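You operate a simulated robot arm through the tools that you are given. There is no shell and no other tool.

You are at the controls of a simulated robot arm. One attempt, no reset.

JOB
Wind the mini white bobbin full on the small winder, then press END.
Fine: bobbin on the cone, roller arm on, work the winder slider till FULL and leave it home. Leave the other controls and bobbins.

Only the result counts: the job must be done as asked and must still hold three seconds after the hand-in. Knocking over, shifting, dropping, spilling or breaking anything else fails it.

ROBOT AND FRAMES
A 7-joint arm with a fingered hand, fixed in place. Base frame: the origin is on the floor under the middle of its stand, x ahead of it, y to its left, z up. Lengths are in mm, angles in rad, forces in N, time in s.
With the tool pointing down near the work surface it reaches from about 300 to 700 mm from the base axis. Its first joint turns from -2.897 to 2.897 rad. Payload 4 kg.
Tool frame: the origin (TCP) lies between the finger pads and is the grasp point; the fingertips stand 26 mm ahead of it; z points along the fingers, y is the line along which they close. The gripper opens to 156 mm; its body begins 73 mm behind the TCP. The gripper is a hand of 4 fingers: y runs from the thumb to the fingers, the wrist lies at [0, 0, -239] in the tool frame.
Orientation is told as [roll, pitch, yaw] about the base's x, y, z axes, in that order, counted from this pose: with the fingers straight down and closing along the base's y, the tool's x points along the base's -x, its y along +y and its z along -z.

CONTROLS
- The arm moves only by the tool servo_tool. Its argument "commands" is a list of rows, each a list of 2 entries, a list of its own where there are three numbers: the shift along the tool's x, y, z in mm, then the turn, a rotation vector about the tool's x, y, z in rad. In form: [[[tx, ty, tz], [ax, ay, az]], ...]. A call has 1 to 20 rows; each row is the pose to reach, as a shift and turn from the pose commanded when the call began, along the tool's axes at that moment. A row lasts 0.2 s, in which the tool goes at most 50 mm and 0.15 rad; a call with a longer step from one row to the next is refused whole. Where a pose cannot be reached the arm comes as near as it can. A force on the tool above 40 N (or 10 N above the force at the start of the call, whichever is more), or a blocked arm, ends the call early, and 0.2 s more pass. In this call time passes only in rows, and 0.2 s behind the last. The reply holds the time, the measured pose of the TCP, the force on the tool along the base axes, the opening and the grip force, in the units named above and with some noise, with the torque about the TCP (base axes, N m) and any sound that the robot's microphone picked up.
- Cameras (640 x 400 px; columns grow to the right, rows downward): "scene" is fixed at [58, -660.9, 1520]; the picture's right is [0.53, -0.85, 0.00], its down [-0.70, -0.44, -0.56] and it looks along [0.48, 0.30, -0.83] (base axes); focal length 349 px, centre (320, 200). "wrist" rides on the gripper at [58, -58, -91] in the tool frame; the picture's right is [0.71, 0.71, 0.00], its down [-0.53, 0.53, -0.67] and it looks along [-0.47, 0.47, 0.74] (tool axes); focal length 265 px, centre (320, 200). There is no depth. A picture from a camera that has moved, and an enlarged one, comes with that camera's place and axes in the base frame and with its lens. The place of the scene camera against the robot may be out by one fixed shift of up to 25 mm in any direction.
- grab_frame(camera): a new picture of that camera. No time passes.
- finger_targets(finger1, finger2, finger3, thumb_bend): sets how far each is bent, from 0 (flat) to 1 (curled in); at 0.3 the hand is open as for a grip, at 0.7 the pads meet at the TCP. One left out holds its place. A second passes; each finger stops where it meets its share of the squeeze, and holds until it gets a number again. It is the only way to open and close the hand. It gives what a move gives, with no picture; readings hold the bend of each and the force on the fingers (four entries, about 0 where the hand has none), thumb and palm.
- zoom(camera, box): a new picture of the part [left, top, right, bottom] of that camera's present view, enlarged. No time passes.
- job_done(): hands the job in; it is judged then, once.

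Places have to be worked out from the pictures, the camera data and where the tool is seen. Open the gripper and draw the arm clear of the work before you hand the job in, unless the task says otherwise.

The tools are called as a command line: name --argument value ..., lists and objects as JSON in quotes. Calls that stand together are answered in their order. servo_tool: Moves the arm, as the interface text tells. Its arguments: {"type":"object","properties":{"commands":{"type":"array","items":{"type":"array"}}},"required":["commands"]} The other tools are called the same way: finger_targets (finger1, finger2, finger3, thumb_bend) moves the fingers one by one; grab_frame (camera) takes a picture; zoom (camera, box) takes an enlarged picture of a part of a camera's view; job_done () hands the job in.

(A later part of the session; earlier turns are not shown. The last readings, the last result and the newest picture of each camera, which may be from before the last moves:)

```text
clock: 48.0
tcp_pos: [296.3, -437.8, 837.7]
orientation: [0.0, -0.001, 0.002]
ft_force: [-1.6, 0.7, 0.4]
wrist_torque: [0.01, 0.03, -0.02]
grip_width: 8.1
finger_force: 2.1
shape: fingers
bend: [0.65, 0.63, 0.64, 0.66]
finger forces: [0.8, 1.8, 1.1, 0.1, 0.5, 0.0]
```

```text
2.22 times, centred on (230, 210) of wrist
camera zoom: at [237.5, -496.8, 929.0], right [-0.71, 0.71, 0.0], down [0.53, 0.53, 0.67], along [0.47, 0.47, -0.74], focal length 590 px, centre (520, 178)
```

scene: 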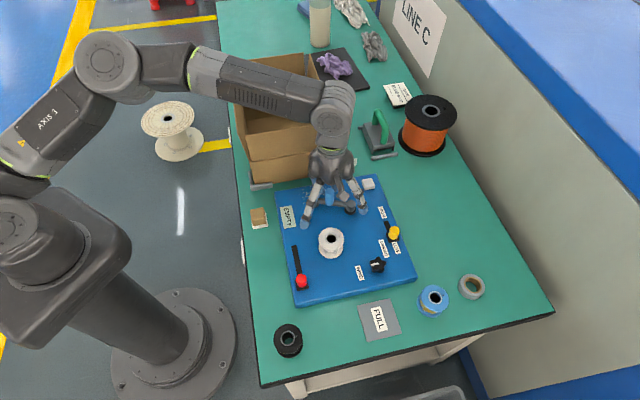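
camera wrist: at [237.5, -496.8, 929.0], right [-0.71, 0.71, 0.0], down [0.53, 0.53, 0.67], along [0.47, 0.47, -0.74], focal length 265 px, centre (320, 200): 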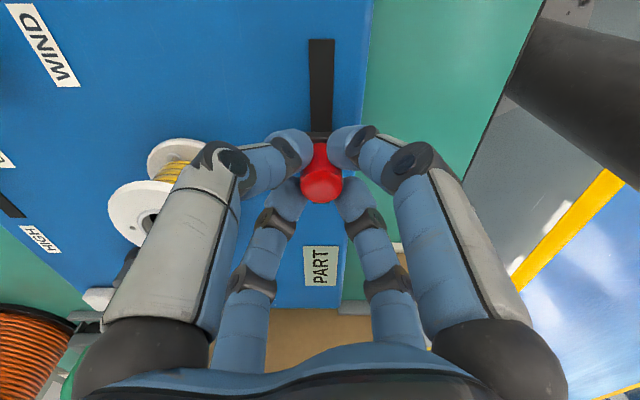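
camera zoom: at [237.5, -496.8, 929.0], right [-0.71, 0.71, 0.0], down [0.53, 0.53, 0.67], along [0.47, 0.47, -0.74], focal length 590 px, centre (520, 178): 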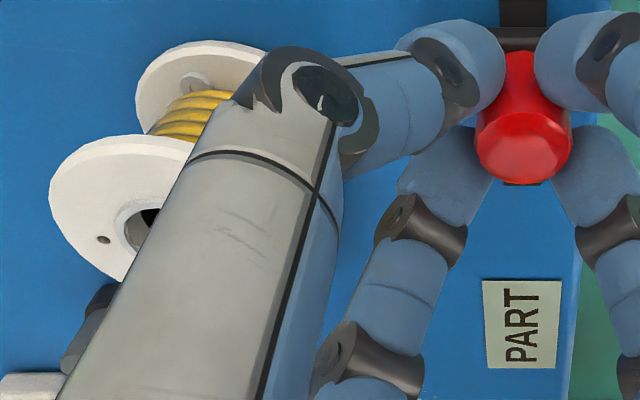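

No change while holding (the flange hole hasn't moved), so winding follows slider travel. I'll advance in small increments and watch the display.

servo_tool --commands '[[[-3, 3, 0], [0, 0, 0]], [[-6, 6, 0], [0, 0, 0]]]'

zoom --camera "wrist" --box '[100, 120, 360, 300]'

```text
clock: 48.6
tcp_pos: [303.0, -430.0, 838.9]
orientation: [-0.002, -0.001, 0.002]
ft_force: [-0.6, -0.1, -1.0]
wrist_torque: [-0.02, 0.02, 0.0]
grip_width: 7.9
finger_force: 1.3
shape: fingers
bend: [0.65, 0.63, 0.64, 0.66]
finger forces: [0.7, 1.6, 1.1, 0.0, 0.7, 0.1]
```

```text
2.22 times, centred on (230, 210) of wrist
camera zoom: at [244.0, -490.2, 929.3], right [-0.71, 0.71, 0.0], down [0.52, 0.53, 0.67], along [0.47, 0.47, -0.74], focal length 590 px, centre (520, 178)
```

zoom: 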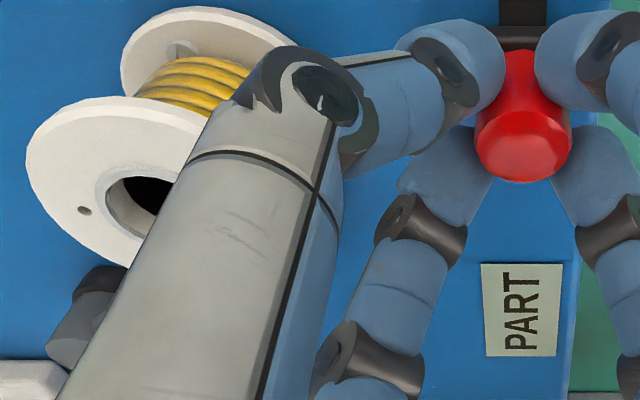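

Still PART with the thread looking a bit thicker. Another ~8 mm of travel, then look again.

servo_tool --commands '[[[-3, 3, 0], [0, 0, 0]], [[-6, 6, 0], [0, 0, 0]]]'

zoom --camera "wrist" --box '[100, 120, 360, 300]'

```text
clock: 49.2
tcp_pos: [308.7, -425.7, 838.8]
orientation: [-0.001, 0.001, 0.003]
ft_force: [-1.5, -0.7, -0.9]
wrist_torque: [0.01, 0.03, -0.02]
grip_width: 7.8
finger_force: 1.8
shape: fingers
bend: [0.65, 0.63, 0.64, 0.66]
finger forces: [0.7, 1.4, 1.0, 0.1, 0.8, 0.0]
```

```text
2.22 times, centred on (230, 210) of wrist
camera zoom: at [249.4, -484.7, 929.3], right [-0.71, 0.71, 0.0], down [0.52, 0.53, 0.67], along [0.47, 0.47, -0.74], focal length 590 px, centre (520, 178)
```

zoom: 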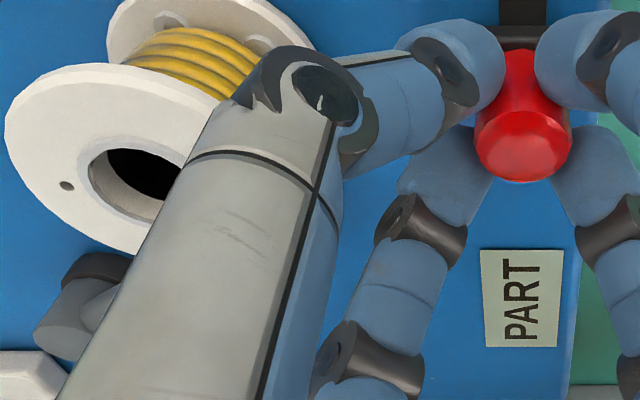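

Still PART at about 74 mm of travel. I'll continue another step.

servo_tool --commands '[[[-3, 3, 0], [0, 0, 0]], [[-6, 6, 0], [0, 0, 0]]]'

grab_frame --camera "wrist"

zoom --camera "wrist" --box '[100, 120, 360, 300]'

```text
clock: 49.8
tcp_pos: [313.2, -418.7, 837.6]
orientation: [-0.002, -0.002, 0.002]
ft_force: [1.0, -0.6, 0.2]
wrist_torque: [0.0, -0.05, -0.03]
grip_width: 8.1
finger_force: 2.6
shape: fingers
bend: [0.65, 0.64, 0.64, 0.66]
finger forces: [0.7, 1.2, 1.4, 0.0, 1.2, 0.1]
```

```text
taken
camera wrist: at [255.5, -478.0, 928.9], right [-0.71, 0.71, 0.0], down [0.52, 0.53, 0.67], along [0.47, 0.47, -0.74], focal length 265 px, centre (320, 200)
```

wrist: 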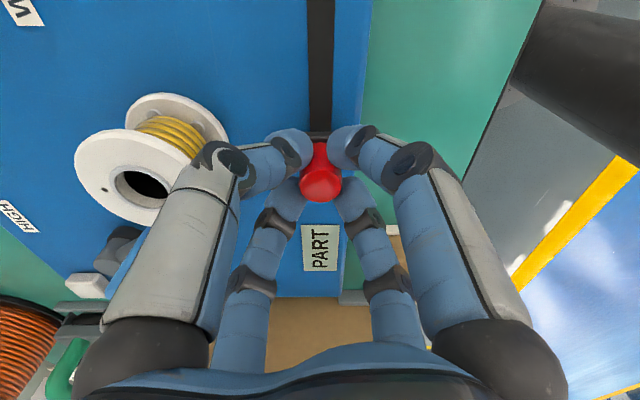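

```text
2.22 times, centred on (230, 210) of wrist
camera zoom: at [255.5, -478.0, 928.9], right [-0.71, 0.71, 0.0], down [0.52, 0.53, 0.67], along [0.47, 0.47, -0.74], focal length 590 px, centre (520, 178)
```

zoom: 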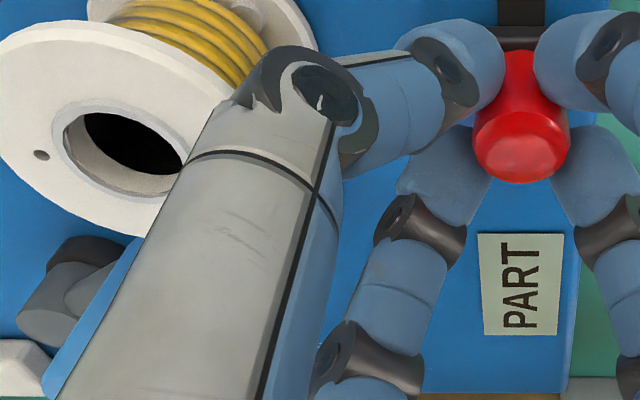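

Display still PART at ≈82 mm of travel; the track end should be close. I'll go on a little and watch for a stop.

servo_tool --commands '[[[-3, 3, 0], [0, 0, 0]], [[-6, 6, 0], [0, 0, 0]]]'

zoom --camera "wrist" --box '[100, 120, 360, 300]'

zoom --camera "wrist" --box '[260, 110, 380, 270]'

```text
clock: 50.4
tcp_pos: [319.2, -415.0, 839.3]
orientation: [-0.001, 0.0, 0.001]
ft_force: [-0.8, -0.2, -2.0]
wrist_torque: [0.0, 0.02, -0.02]
grip_width: 8.2
finger_force: 2.6
shape: fingers
bend: [0.65, 0.64, 0.64, 0.66]
finger forces: [0.8, 1.3, 1.2, 0.1, 0.9, 0.0]
```

```text
2.22 times, centred on (230, 210) of wrist
camera zoom: at [260.9, -472.8, 929.3], right [-0.71, 0.71, 0.0], down [0.53, 0.53, 0.67], along [0.47, 0.47, -0.74], focal length 590 px, centre (520, 178)
```

zoom: 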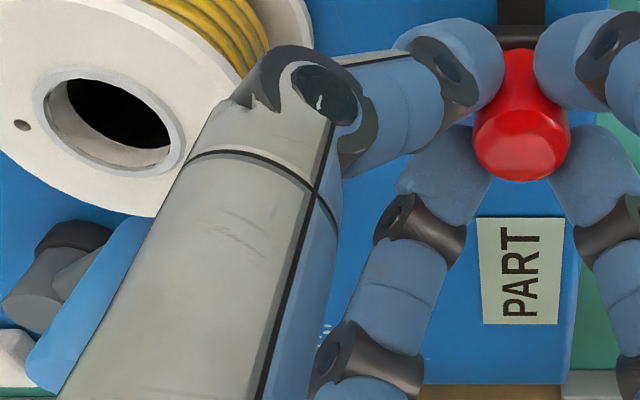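

```text
2.50 times, centred on (320, 190) of wrist
camera zoom: at [260.9, -472.8, 929.3], right [-0.71, 0.71, 0.0], down [0.53, 0.53, 0.67], along [0.47, 0.47, -0.74], focal length 664 px, centre (320, 225)
```

zoom: 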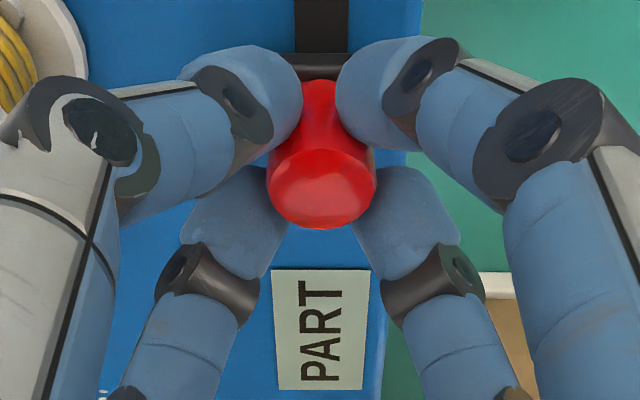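

Still free and still PART at ≈90 mm. I'll step 4 mm at a time to the end stop.

servo_tool --commands '[[[-2, 2, 0], [0, 0, 0]], [[-4, 4, 0], [0, 0, 0]], [[-5, 5, 0], [0, 0, 0]]]'

grab_frame --camera "wrist"

zoom --camera "wrist" --box '[260, 110, 380, 270]'

```text
clock: 51.2
tcp_pos: [323.4, -408.8, 839.1]
orientation: [-0.003, 0.0, 0.001]
ft_force: [-3.1, -3.0, 0.7]
wrist_torque: [-0.06, 0.08, 0.02]
grip_width: 8.9
finger_force: 2.6
shape: fingers
bend: [0.65, 0.64, 0.64, 0.65]
finger forces: [1.8, 0.7, 0.6, 0.1, 2.2, 0.0]
```

```text
taken
camera wrist: at [265.5, -468.0, 929.7], right [-0.71, 0.71, 0.0], down [0.53, 0.53, 0.67], along [0.47, 0.47, -0.74], focal length 265 px, centre (320, 200)
```

wrist: 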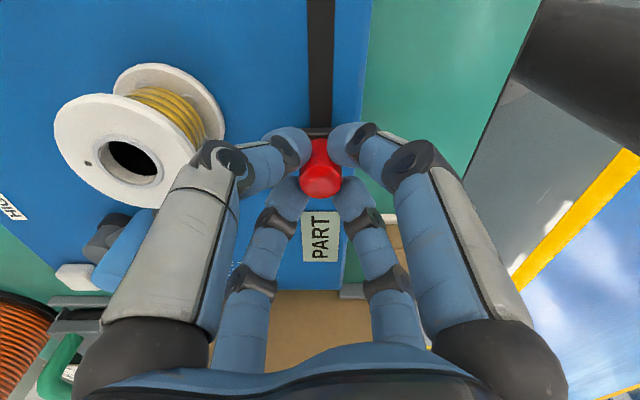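

```text
2.50 times, centred on (320, 190) of wrist
camera zoom: at [265.5, -468.0, 929.7], right [-0.71, 0.71, 0.0], down [0.53, 0.53, 0.67], along [0.47, 0.47, -0.74], focal length 664 px, centre (320, 225)
```

zoom: 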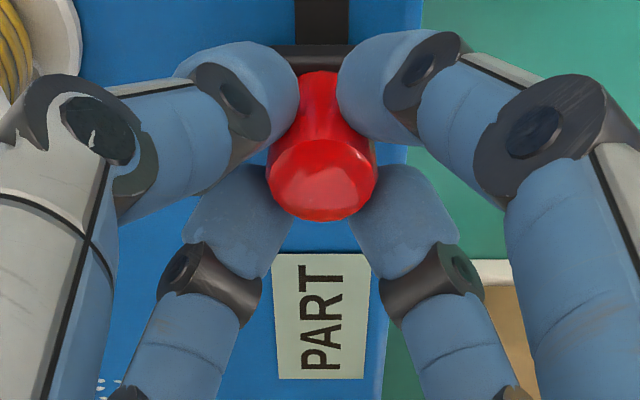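

The end stop is felt (−3,−3 N) after ≈93 mm, with the display still PART. I'll go back toward home by half a stroke and check.

servo_tool --commands '[[[6, -6, 0], [0, 0, 0]], [[12, -12, 0], [0, 0, 0]], [[18, -18, 0], [0, 0, 0]], [[24, -24, 0], [0, 0, 0]], [[30, -30, 0], [0, 0, 0]], [[35, -35, 0], [0, 0, 0]]]'

grab_frame --camera "wrist"

zoom --camera "wrist" --box '[100, 120, 360, 300]'

```text
clock: 52.6
tcp_pos: [289.4, -443.1, 838.4]
orientation: [-0.002, 0.0, -0.001]
ft_force: [0.6, -0.3, 2.4]
wrist_torque: [0.02, -0.04, -0.01]
grip_width: 7.9
finger_force: 2.3
shape: fingers
bend: [0.65, 0.64, 0.64, 0.66]
finger forces: [1.0, 1.4, 1.3, 0.0, 1.2, 0.1]
```

```text
taken
camera wrist: at [231.4, -502.2, 928.7], right [-0.71, 0.71, 0.0], down [0.53, 0.53, 0.67], along [0.47, 0.47, -0.74], focal length 265 px, centre (320, 200)
```

wrist: 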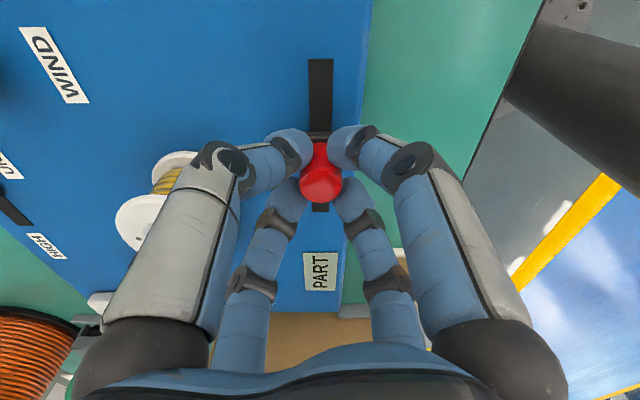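

```text
2.22 times, centred on (230, 210) of wrist
camera zoom: at [231.4, -502.2, 928.7], right [-0.71, 0.71, 0.0], down [0.53, 0.53, 0.67], along [0.47, 0.47, -0.74], focal length 590 px, centre (520, 178)
```

zoom: 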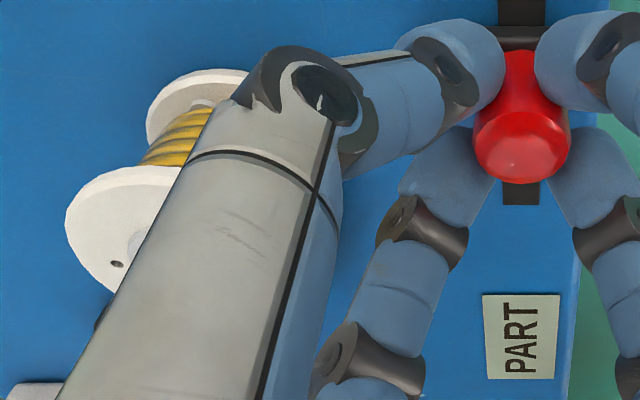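

Still PART. I'll continue the return to home and check again.

servo_tool --commands '[[[6, -6, 0], [0, 0, 0]], [[12, -12, 0], [0, 0, 0]], [[18, -18, 0], [0, 0, 0]], [[24, -24, 0], [0, 0, 0]], [[30, -30, 0], [0, 0, 0]], [[34.5, -34.5, 0], [0, 0, 0]]]'

grab_frame --camera "wrist"

zoom --camera "wrist" --box '[130, 180, 360, 320]'

zoom --camera "scene" --box '[280, 180, 390, 290]'

```text
clock: 54.0
tcp_pos: [257.1, -476.3, 838.1]
orientation: [-0.001, -0.001, 0.003]
ft_force: [4.5, 4.1, 2.7]
wrist_torque: [0.12, -0.14, -0.01]
grip_width: 7.1
finger_force: 2.9
shape: fingers
bend: [0.66, 0.63, 0.63, 0.66]
finger forces: [0.1, 2.8, 2.9, 0.0, 0.0, 0.0]
```

```text
taken
camera wrist: at [197.6, -535.7, 928.0], right [-0.71, 0.71, 0.0], down [0.52, 0.53, 0.67], along [0.47, 0.47, -0.74], focal length 265 px, centre (320, 200)
```

wrist: 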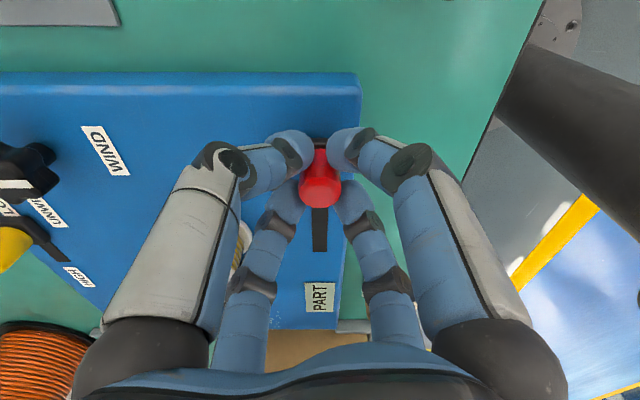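

```text
2.78 times, centred on (245, 250) of wrist
camera zoom: at [197.6, -535.7, 928.0], right [-0.71, 0.71, 0.0], down [0.52, 0.53, 0.67], along [0.47, 0.47, -0.74], focal length 738 px, centre (529, 61)
```

zoom: 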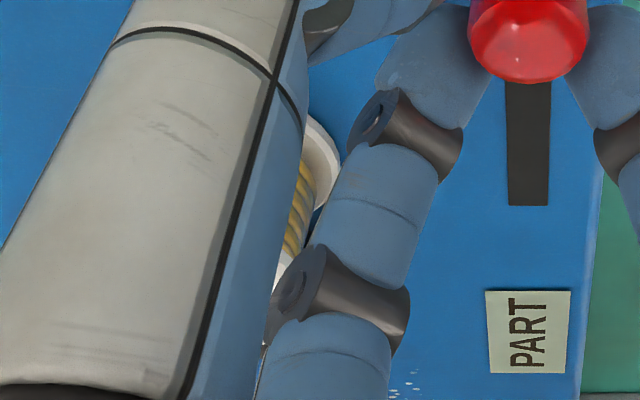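

```text
3.64 times, centred on (335, 235) of scene
camera zoom: at [58.0, -660.9, 1520.0], right [0.53, -0.85, 0.0], down [-0.7, -0.44, -0.56], along [0.48, 0.3, -0.83], focal length 1268 px, centre (266, 73)
```

zoom: 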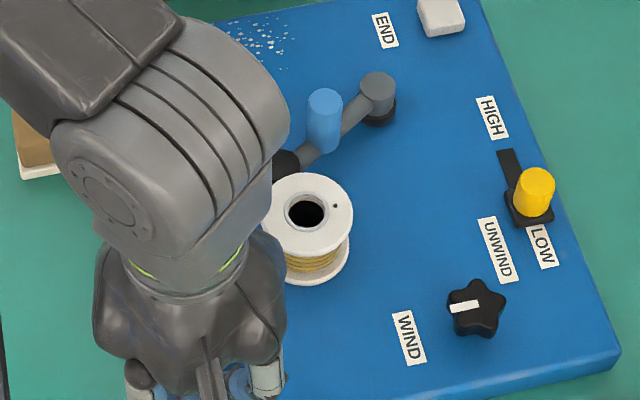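

Back at home (stop force ≈4 N each axis) and still PART. I'll make another outward stroke, checking the display midway.

servo_tool --commands '[[[-6, 6, 0], [0, 0, 0]], [[-12, 12, 0], [0, 0, 0]], [[-18, 18, 0], [0, 0, 0]], [[-24, 24, 0], [0, 0, 0]], [[-30, 30, 0], [0, 0, 0]], [[-36, 36, 0], [0, 0, 0]]]'

zoom --camera "wrist" --box '[100, 120, 360, 300]'

zoom --camera "scene" --box '[280, 180, 390, 290]'

```text
clock: 55.4
tcp_pos: [292.2, -442.1, 839.5]
orientation: [0.0, -0.001, 0.003]
ft_force: [0.3, 0.8, -1.6]
wrist_torque: [0.03, 0.01, 0.01]
grip_width: 8.5
finger_force: 1.9
shape: fingers
bend: [0.65, 0.64, 0.64, 0.66]
finger forces: [0.7, 1.4, 0.9, 0.0, 0.7, 0.0]
```

```text
2.22 times, centred on (230, 210) of wrist
camera zoom: at [233.0, -501.0, 929.2], right [-0.71, 0.71, 0.0], down [0.52, 0.53, 0.67], along [0.47, 0.47, -0.74], focal length 590 px, centre (520, 178)
```

zoom: 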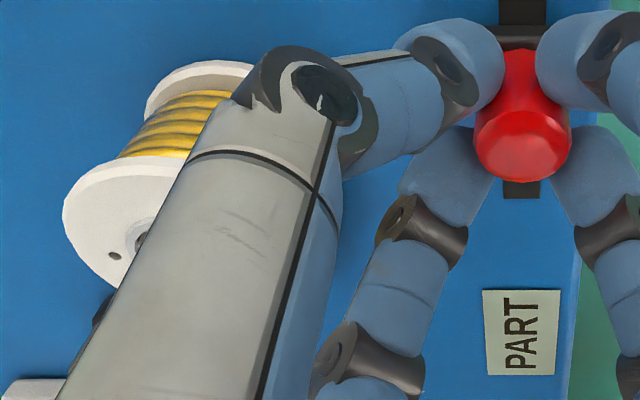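

```text
3.64 times, centred on (335, 235) of scene
camera zoom: at [58.0, -660.9, 1520.0], right [0.53, -0.85, 0.0], down [-0.7, -0.44, -0.56], along [0.48, 0.3, -0.83], focal length 1268 px, centre (266, 73)
```

zoom: 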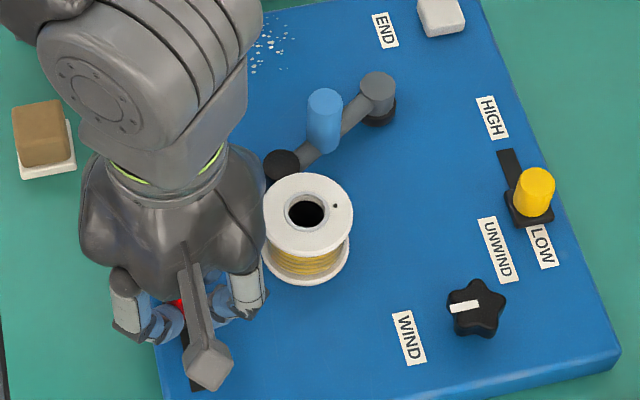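

The thread is clearly thicker now, nearly out to the flange, still PART. I'll proceed in smaller increments.

servo_tool --commands '[[[-4, 4, 0], [0, 0, 0]], [[-8, 8, 0], [0, 0, 0]]]'

zoom --camera "wrist" --box '[100, 120, 360, 300]'

```text
clock: 56.0
tcp_pos: [299.7, -433.7, 838.8]
orientation: [-0.003, -0.003, 0.002]
ft_force: [-0.3, -0.4, -0.8]
wrist_torque: [-0.03, 0.03, -0.03]
grip_width: 8.5
finger_force: 2.1
shape: fingers
bend: [0.65, 0.64, 0.64, 0.66]
finger forces: [0.7, 1.3, 0.9, 0.1, 1.0, 0.1]
```

```text
2.22 times, centred on (230, 210) of wrist
camera zoom: at [241.3, -492.5, 929.1], right [-0.71, 0.71, 0.0], down [0.52, 0.53, 0.67], along [0.47, 0.47, -0.74], focal length 590 px, centre (520, 178)
```

zoom: 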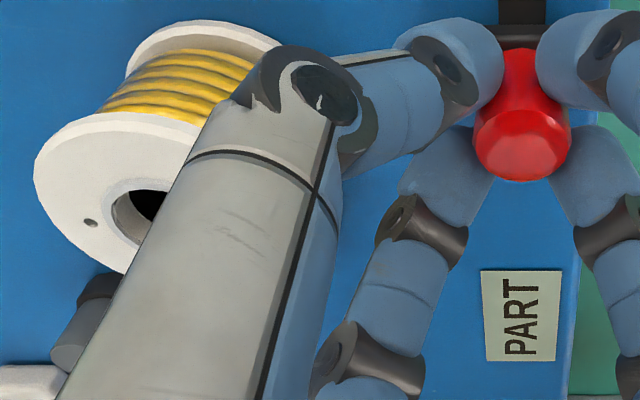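

The winding keeps thickening with outward travel and the display is still PART. Another ~11 mm step.

servo_tool --commands '[[[-4, 4, 0], [0, 0, 0]], [[-8, 8, 0], [0, 0, 0]]]'

zoom --camera "wrist" --box '[100, 100, 360, 280]'

```text
clock: 56.6
tcp_pos: [307.6, -425.4, 837.3]
orientation: [-0.002, 0.001, 0.001]
ft_force: [-0.2, -0.3, -0.6]
wrist_torque: [-0.02, 0.02, 0.04]
grip_width: 8.3
finger_force: 2.3
shape: fingers
bend: [0.65, 0.64, 0.64, 0.66]
finger forces: [0.7, 1.3, 1.1, 0.1, 0.9, 0.0]
```

```text
2.22 times, centred on (230, 190) of wrist
camera zoom: at [249.2, -484.6, 929.2], right [-0.71, 0.71, 0.0], down [0.52, 0.53, 0.67], along [0.47, 0.47, -0.74], focal length 590 px, centre (520, 222)
```

zoom: 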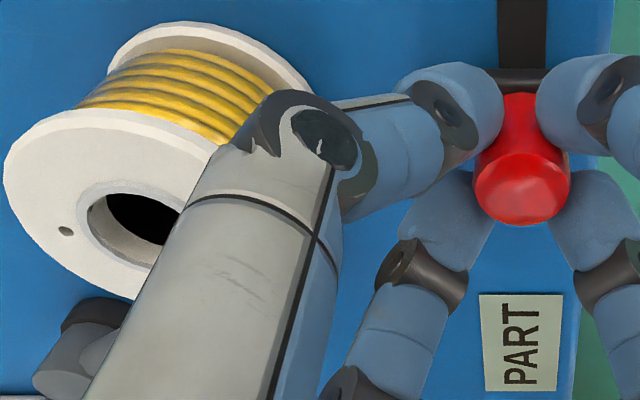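

Nearly at the flange edge and still PART. One more step toward the end stop.

servo_tool --commands '[[[-4, 4, 0], [0, 0, 0]], [[-8, 8, 0], [0, 0, 0]]]'

zoom --camera "wrist" --box '[100, 80, 360, 260]'

```text
clock: 57.2
tcp_pos: [315.5, -418.4, 839.8]
orientation: [-0.001, 0.0, 0.0]
ft_force: [-0.2, 0.1, -0.5]
wrist_torque: [-0.03, -0.02, -0.01]
grip_width: 8.9
finger_force: 2.3
shape: fingers
bend: [0.65, 0.64, 0.64, 0.66]
finger forces: [0.8, 1.1, 1.1, 0.0, 0.9, 0.0]
```

```text
2.22 times, centred on (230, 170) of wrist
camera zoom: at [256.7, -477.0, 929.2], right [-0.71, 0.71, 0.0], down [0.53, 0.53, 0.67], along [0.47, 0.47, -0.74], focal length 590 px, centre (520, 267)
```

zoom: 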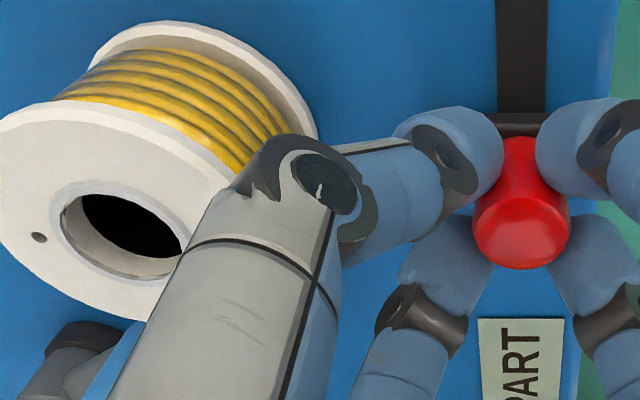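

Still PART. I'll go on to the end stop.

servo_tool --commands '[[[-3, 3, 0], [0, 0, 0]], [[-6, 6, 0], [0, 0, 0]], [[-8, 8, 0], [0, 0, 0]]]'

zoom --camera "wrist" --box '[60, 60, 360, 270]'

```text
clock: 58.0
tcp_pos: [324.4, -410.5, 839.4]
orientation: [-0.001, 0.0, 0.001]
ft_force: [-2.7, -1.7, 1.1]
wrist_torque: [-0.04, 0.11, -0.04]
grip_width: 8.8
finger_force: 3.0
shape: fingers
bend: [0.65, 0.64, 0.64, 0.65]
finger forces: [1.6, 1.2, 0.7, 0.0, 1.4, 0.0]
```

```text
1.90 times, centred on (210, 165) of wrist
camera zoom: at [265.1, -469.1, 929.0], right [-0.71, 0.71, 0.0], down [0.53, 0.53, 0.67], along [0.47, 0.47, -0.74], focal length 506 px, centre (530, 267)
```

zoom: 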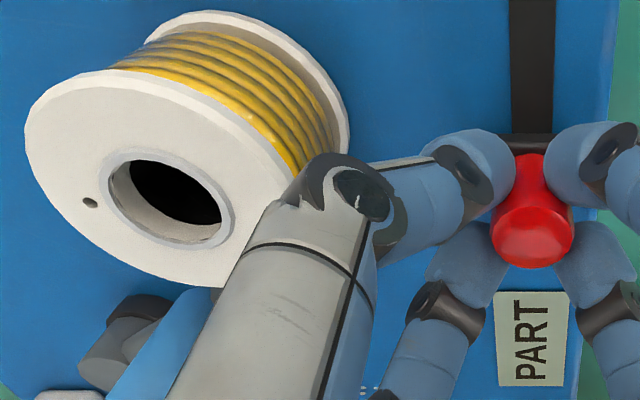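

At the end stop, the thread is close to the flange but still PART. I'll return toward home, checking midway.

servo_tool --commands '[[[6, -6, 0], [0, 0, 0]], [[12, -12, 0], [0, 0, 0]], [[18, -18, 0], [0, 0, 0]], [[24, -24, 0], [0, 0, 0]], [[30, -30, 0], [0, 0, 0]], [[35, -35, 0], [0, 0, 0]]]'

zoom --camera "wrist" --box '[100, 120, 360, 300]'

zoom --camera "scene" --box '[280, 180, 390, 290]'

```text
clock: 59.4
tcp_pos: [289.2, -445.2, 839.0]
orientation: [-0.002, -0.002, 0.0]
ft_force: [-0.9, -1.0, -1.1]
wrist_torque: [0.01, 0.01, -0.02]
grip_width: 8.3
finger_force: 2.1
shape: fingers
bend: [0.65, 0.63, 0.64, 0.66]
finger forces: [0.9, 1.2, 0.8, 0.0, 0.9, 0.0]
```

```text
2.22 times, centred on (230, 210) of wrist
camera zoom: at [230.1, -503.9, 929.6], right [-0.71, 0.71, 0.0], down [0.53, 0.53, 0.67], along [0.47, 0.47, -0.74], focal length 590 px, centre (520, 178)
```

zoom: 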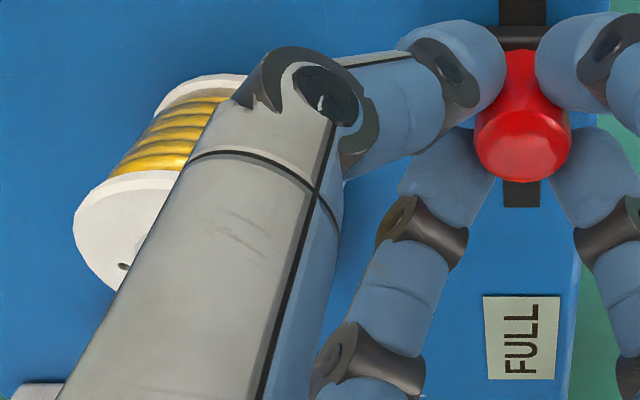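

```text
3.64 times, centred on (335, 235) of scene
camera zoom: at [58.0, -660.9, 1520.0], right [0.53, -0.85, 0.0], down [-0.7, -0.44, -0.56], along [0.48, 0.3, -0.83], focal length 1268 px, centre (266, 73)
```

zoom: 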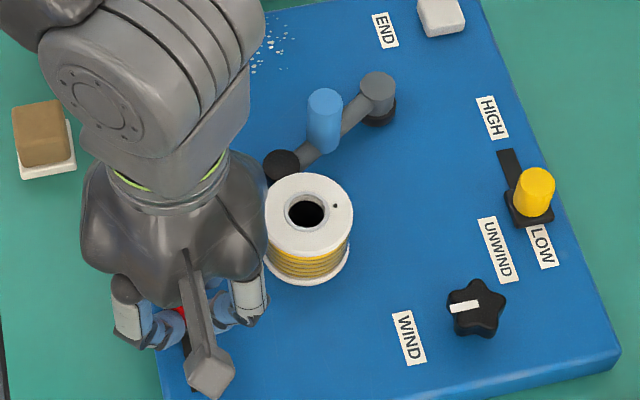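

The display now reads FULL. I'll bring the slider the rest of the way home to its stop.

servo_tool --commands '[[[6, -6, 0], [0, 0, 0]], [[12, -12, 0], [0, 0, 0]], [[18, -18, 0], [0, 0, 0]], [[24, -24, 0], [0, 0, 0]], [[30, -30, 0], [0, 0, 0]], [[33.5, -33.5, 0], [0, 0, 0]], [[33.5, -33.5, 0], [0, 0, 0]]]'

grab_frame --camera "wrist"

zoom --camera "wrist" --box '[230, 100, 410, 330]'

```text
clock: 61.0
tcp_pos: [256.5, -477.5, 838.7]
orientation: [0.001, -0.002, 0.002]
ft_force: [4.9, 4.9, 2.6]
wrist_torque: [0.13, -0.12, -0.04]
grip_width: 7.2
finger_force: 3.0
shape: fingers
bend: [0.66, 0.62, 0.63, 0.66]
finger forces: [0.0, 3.1, 2.9, 0.0, 0.0, 0.0]
```

```text
taken
camera wrist: at [197.0, -536.7, 928.8], right [-0.71, 0.71, 0.0], down [0.52, 0.53, 0.67], along [0.47, 0.47, -0.74], focal length 265 px, centre (320, 200)
```

wrist: 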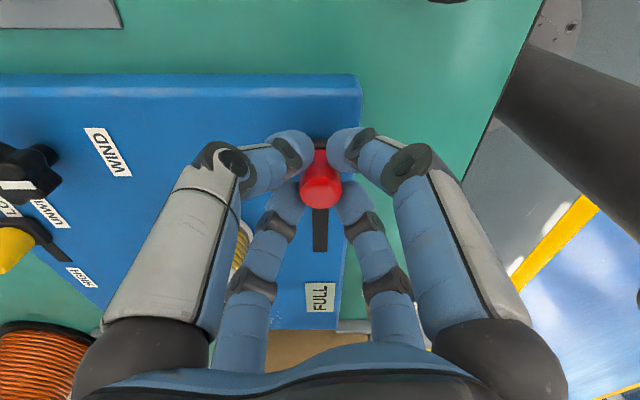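

```text
1.74 times, centred on (320, 215) of wrist
camera zoom: at [197.0, -536.7, 928.8], right [-0.71, 0.71, 0.0], down [0.52, 0.53, 0.67], along [0.47, 0.47, -0.74], focal length 462 px, centre (320, 174)
```

zoom: 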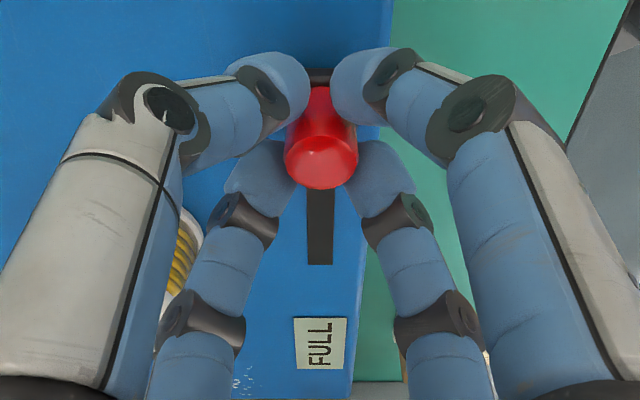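

FULL shows and the slider presses on its home stop. I'll open the fingers fully off the knob and rise straight up.

finger_targets --finger1 0.48 --finger2 0.48 --finger3 0.48 --thumb_bend 0.48

servo_tool --commands '[[[0, 0, -15], [0, 0, 0]], [[0, 0, -35], [0, 0, 0]], [[0, 0, -60], [0, 0, 0]], [[0, 0, -90], [0, 0, 0]], [[0, 0, -90], [0, 0, 0]]]'

grab_frame --camera "wrist"

zoom --camera "wrist" --box '[230, 40, 410, 270]'

```text
clock: 62.0
tcp_pos: [256.1, -478.4, 839.2]
orientation: [-0.002, 0.0, 0.001]
ft_force: [0.2, -0.1, 0.1]
wrist_torque: [0.0, -0.02, 0.0]
grip_width: 56.0
finger_force: 0.1
shape: fingers
bend: [0.48, 0.48, 0.48, 0.48]
finger forces: [0.0, 0.0, 0.1, 0.0, 0.0, 0.0]
```

```text
clock: 63.2
tcp_pos: [255.6, -477.0, 928.0]
orientation: [0.001, 0.0, 0.002]
ft_force: [0.2, -1.1, 0.2]
wrist_torque: [0.01, -0.04, 0.02]
grip_width: 56.0
finger_force: 0.1
shape: fingers
bend: [0.48, 0.48, 0.48, 0.48]
finger forces: [0.1, 0.1, 0.0, 0.0, 0.0, 0.1]
```

```text
taken
camera wrist: at [197.5, -535.3, 1019.1], right [-0.71, 0.71, 0.0], down [0.52, 0.53, 0.67], along [0.47, 0.47, -0.74], focal length 265 px, centre (320, 200)
```

wrist: 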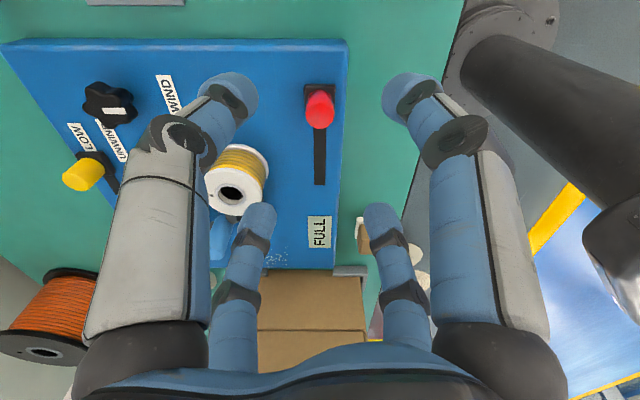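

```text
1.74 times, centred on (320, 155) of wrist
camera zoom: at [197.5, -535.3, 1019.1], right [-0.71, 0.71, 0.0], down [0.52, 0.53, 0.67], along [0.47, 0.47, -0.74], focal length 462 px, centre (320, 278)
```

zoom: 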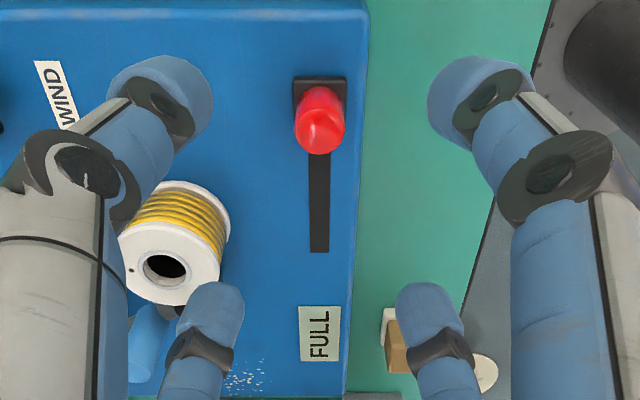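

Slider is home, FULL shows, knob released. Next is END at ≈(569,-471), about 739 mm out, so I'll approach with a closed fist tilted outward. First I'll travel at a safe height and close the fingers.

servo_tool --commands '[[[-35, 0, -5], [0, 0, 0]], [[-70, 0, -10], [0, 0, 0]], [[-105, 0, -10], [0, 0, 0]], [[-140, 0, -10], [0, 0, 0]], [[-165, 0, -10], [0, 0, 0]], [[-165, 0, -10], [0, 0, 0]]]'

finger_targets --finger1 0.7 --finger2 0.7 --finger3 0.7 --thumb_bend 0.7

grab_frame --camera "wrist"

grab_frame --camera "scene"

```text
clock: 64.6
tcp_pos: [421.2, -479.0, 937.8]
orientation: [-0.001, -0.001, 0.002]
ft_force: [-0.1, 0.1, 0.1]
wrist_torque: [-0.01, -0.02, -0.05]
grip_width: 56.6
finger_force: 0.0
shape: fingers
bend: [0.48, 0.48, 0.48, 0.48]
finger forces: [0.0, 0.0, 0.1, 0.0, 0.0, 0.1]
```

```text
clock: 65.6
tcp_pos: [420.3, -479.1, 937.6]
orientation: [-0.002, -0.001, 0.002]
ft_force: [0.1, 0.3, -1.0]
wrist_torque: [-0.01, 0.0, 0.0]
grip_width: 0.0
finger_force: 0.0
shape: fingers
bend: [0.69, 0.69, 0.69, 0.69]
finger forces: [0.0, 0.1, 0.0, 0.0, 0.1, 0.1]
```

```text
taken
camera wrist: at [361.9, -538.2, 1029.1], right [-0.71, 0.71, 0.0], down [0.53, 0.53, 0.67], along [0.47, 0.47, -0.74], focal length 265 px, centre (320, 200)
```

wrist: 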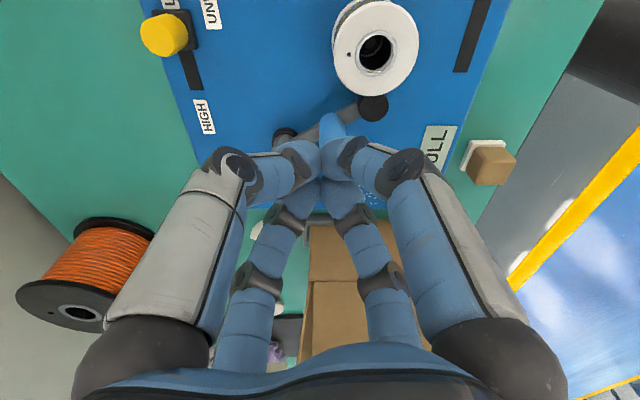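

```text
taken
```

scene: 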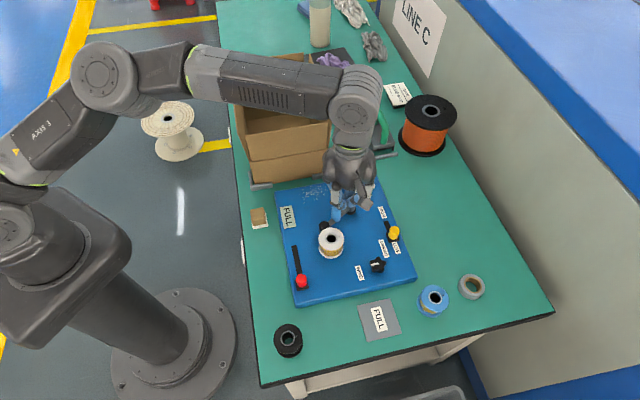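

The fist is closed. I'll move out to a hover above END while tilting the tool outward by 0.3 rad.

servo_tool --commands '[[[-25, 1, 0], [0.038, -0.046, 0]], [[-50, 2, 5], [0.077, -0.092, 0]], [[-75, 3, 10], [0.115, -0.139, 0]], [[-100, 4, 18], [0.154, -0.185, 0]], [[-125, 5, 25], [0.192, -0.231, 0]], [[-150, 6, 33], [0.192, -0.231, 0]], [[-150, 6, 33], [0.192, -0.231, 0]]]'

grab_frame --camera "wrist"

grab_frame --camera "scene"

```text
clock: 67.2
tcp_pos: [570.4, -470.4, 905.9]
orientation: [-0.198, -0.23, 0.025]
ft_force: [0.0, 0.0, -0.7]
wrist_torque: [0.02, 0.0, -0.01]
grip_width: 0.0
finger_force: 0.0
shape: fingers
bend: [0.69, 0.69, 0.69, 0.69]
finger forces: [0.0, 0.0, 0.2, 0.0, 0.0, 0.0]
```

```text
taken
camera wrist: at [491.5, -512.8, 989.8], right [-0.67, 0.68, -0.3], down [0.37, 0.66, 0.66], along [0.64, 0.33, -0.69], focal length 265 px, centre (320, 200)
```

wrist: 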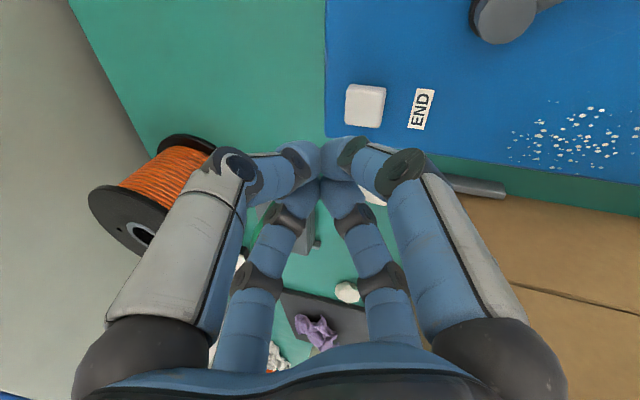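

```text
taken
```

scene: 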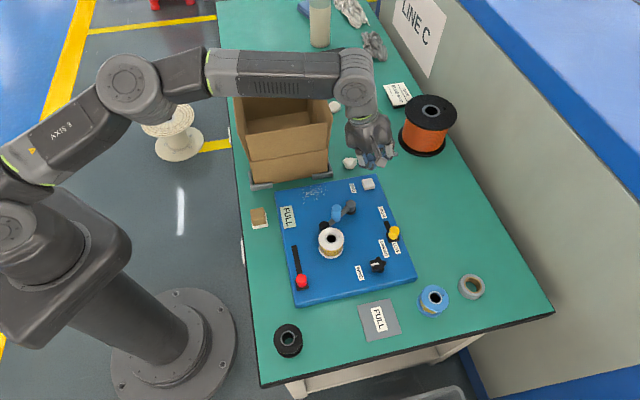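

END's button resolves to ≈(568,-472) at z≈798, right below the fist. I'll lower vertically about 60 mm (in the tilted tool axes) with a small (-2,-2) correction and look.

servo_tool --commands '[[[4, 2.4, 14], [0, 0, 0]], [[8, 4.8, 29], [0, 0, 0]], [[12, 7.2, 44], [0, 0, 0]], [[15.65, 9.34, 57.2], [0, 0, 0]], [[15.65, 9.34, 57.2], [0, 0, 0]]]'

grab_frame --camera "wrist"

zoom --camera "wrist" --box '[240, 90, 440, 240]'

zoom --camera "scene" --box '[300, 100, 440, 230]'

```text
clock: 68.4
tcp_pos: [568.9, -474.6, 845.0]
orientation: [-0.196, -0.229, 0.024]
ft_force: [0.5, 1.2, 0.1]
wrist_torque: [-0.03, 0.0, -0.01]
grip_width: 0.1
finger_force: 0.0
shape: fingers
bend: [0.69, 0.69, 0.69, 0.69]
finger forces: [0.1, 0.0, 0.1, 0.0, 0.0, 0.0]
```

```text
taken
camera wrist: at [489.5, -515.7, 929.7], right [-0.67, 0.68, -0.3], down [0.37, 0.66, 0.66], along [0.64, 0.33, -0.69], focal length 265 px, centre (320, 200)
```

wrist: 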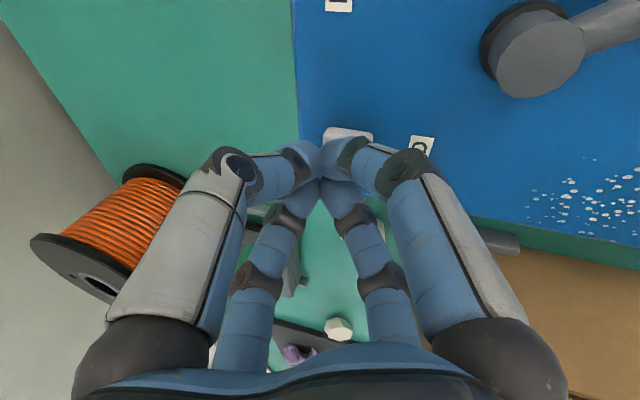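

```text
2.67 times, centred on (340, 165) of wrist
camera zoom: at [489.5, -515.7, 929.7], right [-0.67, 0.68, -0.3], down [0.37, 0.66, 0.66], along [0.64, 0.33, -0.69], focal length 708 px, centre (267, 293)
```

zoom: 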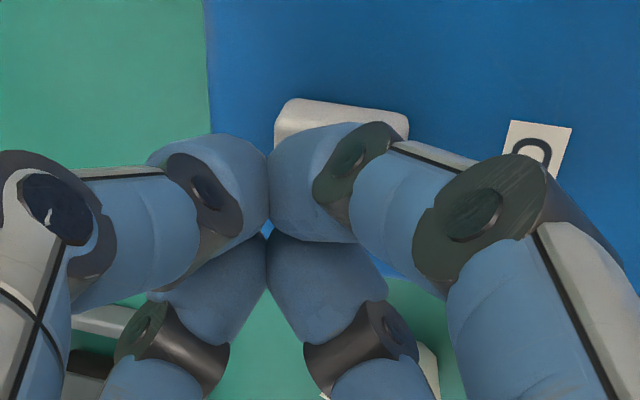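

```text
3.08 times, centred on (370, 165) of scene
camera zoom: at [58.0, -660.9, 1520.0], right [0.53, -0.85, 0.0], down [-0.7, -0.44, -0.56], along [0.48, 0.3, -0.83], focal length 1073 px, centre (166, 308)
```

zoom: 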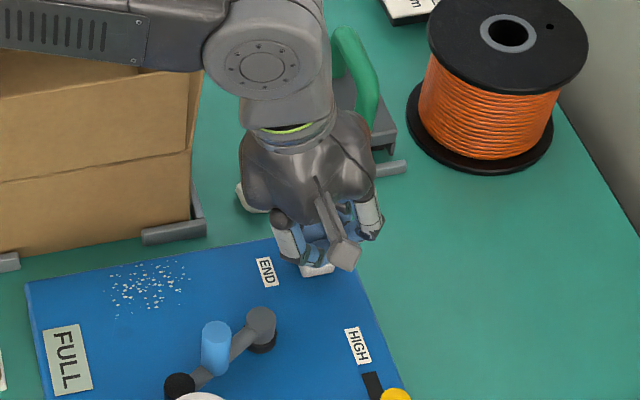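

Finger 1's and finger 2's tips sit over the button, about 10 mm above it. I'll lower in 2 mm steps and watch force and sound.

servo_tool --commands '[[[0.91, 0.76, 3.82], [0, 0, 0]], [[1.37, 1.13, 5.73], [0, 0, 0]], [[1.82, 1.51, 7.64], [0, 0, 0]], [[2.28, 1.89, 9.55], [0, 0, 0]]]'

zoom --camera "wrist" --box '[240, 90, 440, 240]'

```text
clock: 69.4
tcp_pos: [566.9, -473.3, 835.6]
orientation: [-0.196, -0.229, 0.024]
ft_force: [-0.1, -0.2, 0.3]
wrist_torque: [-0.02, -0.05, -0.02]
grip_width: 0.0
finger_force: 0.1
shape: fingers
bend: [0.69, 0.69, 0.69, 0.69]
finger forces: [0.0, 0.0, 0.0, 0.1, 0.0, 0.0]
```

```text
2.67 times, centred on (340, 165) of wrist
camera zoom: at [488.7, -516.4, 920.1], right [-0.67, 0.68, -0.3], down [0.37, 0.66, 0.66], along [0.64, 0.33, -0.69], focal length 708 px, centre (267, 293)
```

zoom: 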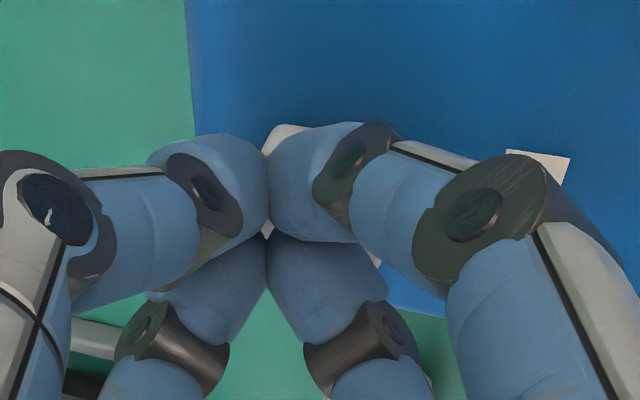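

No contact yet at TCP z≈835.6. Continue down in 1.5–2 mm steps.

servo_tool --commands '[[[0.46, 0.38, 1.91], [0, 0, 0]], [[0.91, 0.76, 3.82], [0, 0, 0]], [[1.14, 0.95, 4.78], [0, 0, 0]]]'

zoom --camera "wrist" --box '[240, 90, 440, 240]'

```text
clock: 70.2
tcp_pos: [568.6, -473.7, 831.6]
orientation: [-0.199, -0.23, 0.024]
ft_force: [-0.7, -0.8, 1.9]
wrist_torque: [-0.04, 0.06, -0.01]
grip_width: 0.0
finger_force: 1.4
shape: fingers
bend: [0.69, 0.69, 0.69, 0.69]
finger forces: [3.0, 0.1, 0.0, 0.0, 0.0, 0.0]
```

```text
2.67 times, centred on (340, 165) of wrist
camera zoom: at [488.4, -516.2, 915.4], right [-0.67, 0.68, -0.3], down [0.37, 0.66, 0.66], along [0.64, 0.33, -0.69], focal length 708 px, centre (267, 293)
```

zoom: 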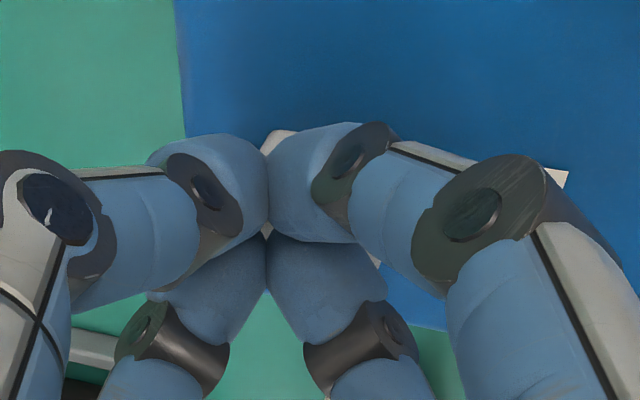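

Contact: finger 1 reads 3 N. I'll press a few mm further in small steps.

servo_tool --commands '[[[0.34, 0.28, 1.43], [0, 0, 0]], [[0.68, 0.57, 2.87], [0, 0, 0]], [[0.91, 0.76, 3.82], [0, 0, 0]]]'

zoom --camera "wrist" --box '[240, 90, 440, 240]'

zoom --camera "scene" --box '[260, 140, 430, 290]'

```text
clock: 71.0
tcp_pos: [568.4, -474.4, 827.3]
orientation: [-0.198, -0.23, 0.024]
ft_force: [-0.9, 0.7, 5.8]
wrist_torque: [0.03, 0.05, -0.03]
grip_width: 0.0
finger_force: 4.9
shape: fingers
bend: [0.69, 0.69, 0.69, 0.69]
finger forces: [5.9, 4.0, 0.0, 0.0, 0.1, 0.1]
heard: click
```

```text
2.67 times, centred on (340, 165) of wrist
camera zoom: at [489.0, -516.1, 910.7], right [-0.67, 0.68, -0.3], down [0.37, 0.66, 0.66], along [0.64, 0.33, -0.69], focal length 708 px, centre (267, 293)
```

zoom: 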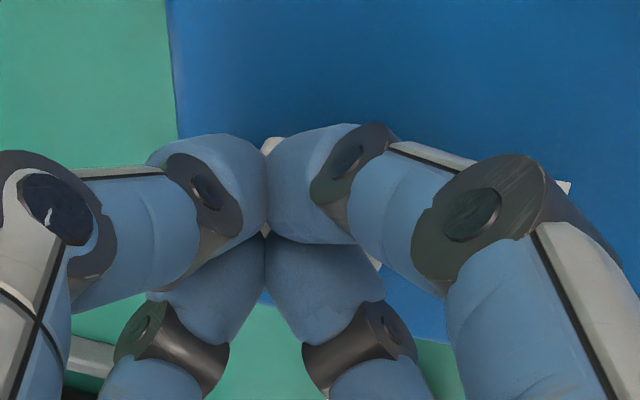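

```text
2.67 times, centred on (345, 215) of scene
camera zoom: at [58.0, -660.9, 1520.0], right [0.53, -0.85, 0.0], down [-0.7, -0.44, -0.56], along [0.48, 0.3, -0.83], focal length 930 px, centre (253, 160)
```

zoom: 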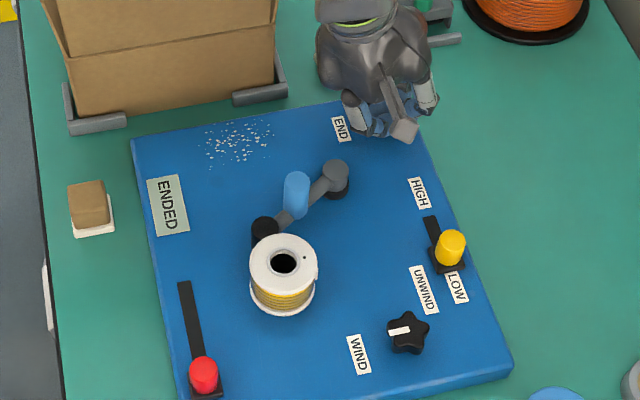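

A click was heard and the display reads ENDED. I'll raise straight up off the button.

servo_tool --commands '[[[-2.28, -1.89, -9.55], [0, 0, 0]], [[-6.8, -5.7, -28.7], [0, 0, 0]], [[-13.7, -11.3, -57.3], [0, 0, 0]], [[-20.5, -17, -86], [0, 0, 0]], [[-27.3, -22.7, -114.6], [0, 0, 0]], [[-27.3, -22.7, -114.6], [0, 0, 0]]]'

zoom --camera "scene" --box '[260, 140, 430, 290]'

grab_frame --camera "wrist"

```text
clock: 72.4
tcp_pos: [568.8, -474.7, 947.2]
orientation: [-0.199, -0.232, 0.024]
ft_force: [0.5, -0.8, -0.5]
wrist_torque: [0.0, 0.02, -0.04]
grip_width: 0.0
finger_force: 0.1
shape: fingers
bend: [0.69, 0.69, 0.69, 0.69]
finger forces: [0.0, 0.0, 0.0, 0.1, 0.1, 0.0]
```

```text
2.67 times, centred on (345, 215) of scene
camera zoom: at [58.0, -660.9, 1520.0], right [0.53, -0.85, 0.0], down [-0.7, -0.44, -0.56], along [0.48, 0.3, -0.83], focal length 930 px, centre (253, 160)
```

zoom: 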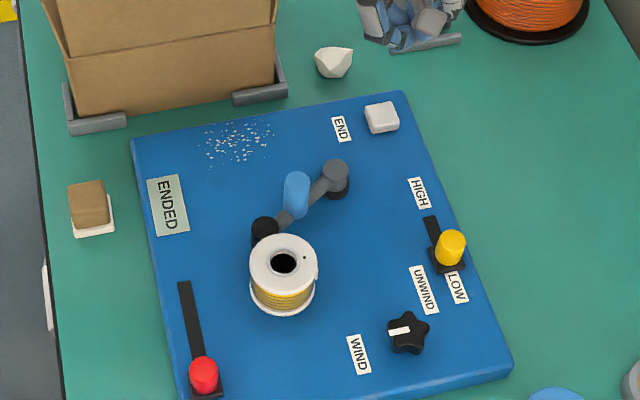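

```text
taken
camera wrist: at [490.2, -516.0, 1031.9], right [-0.67, 0.68, -0.3], down [0.37, 0.66, 0.66], along [0.64, 0.33, -0.69], focal length 265 px, centre (320, 200)
```

wrist: 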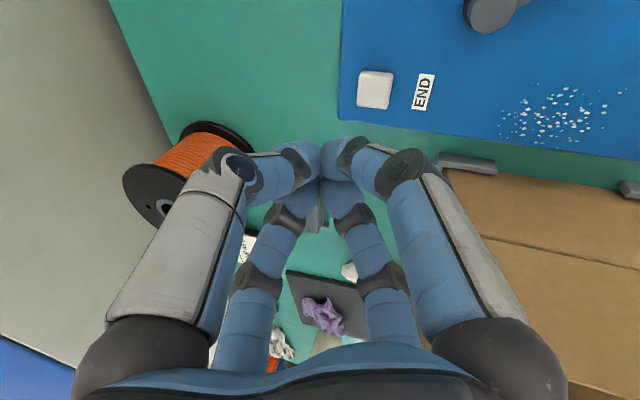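

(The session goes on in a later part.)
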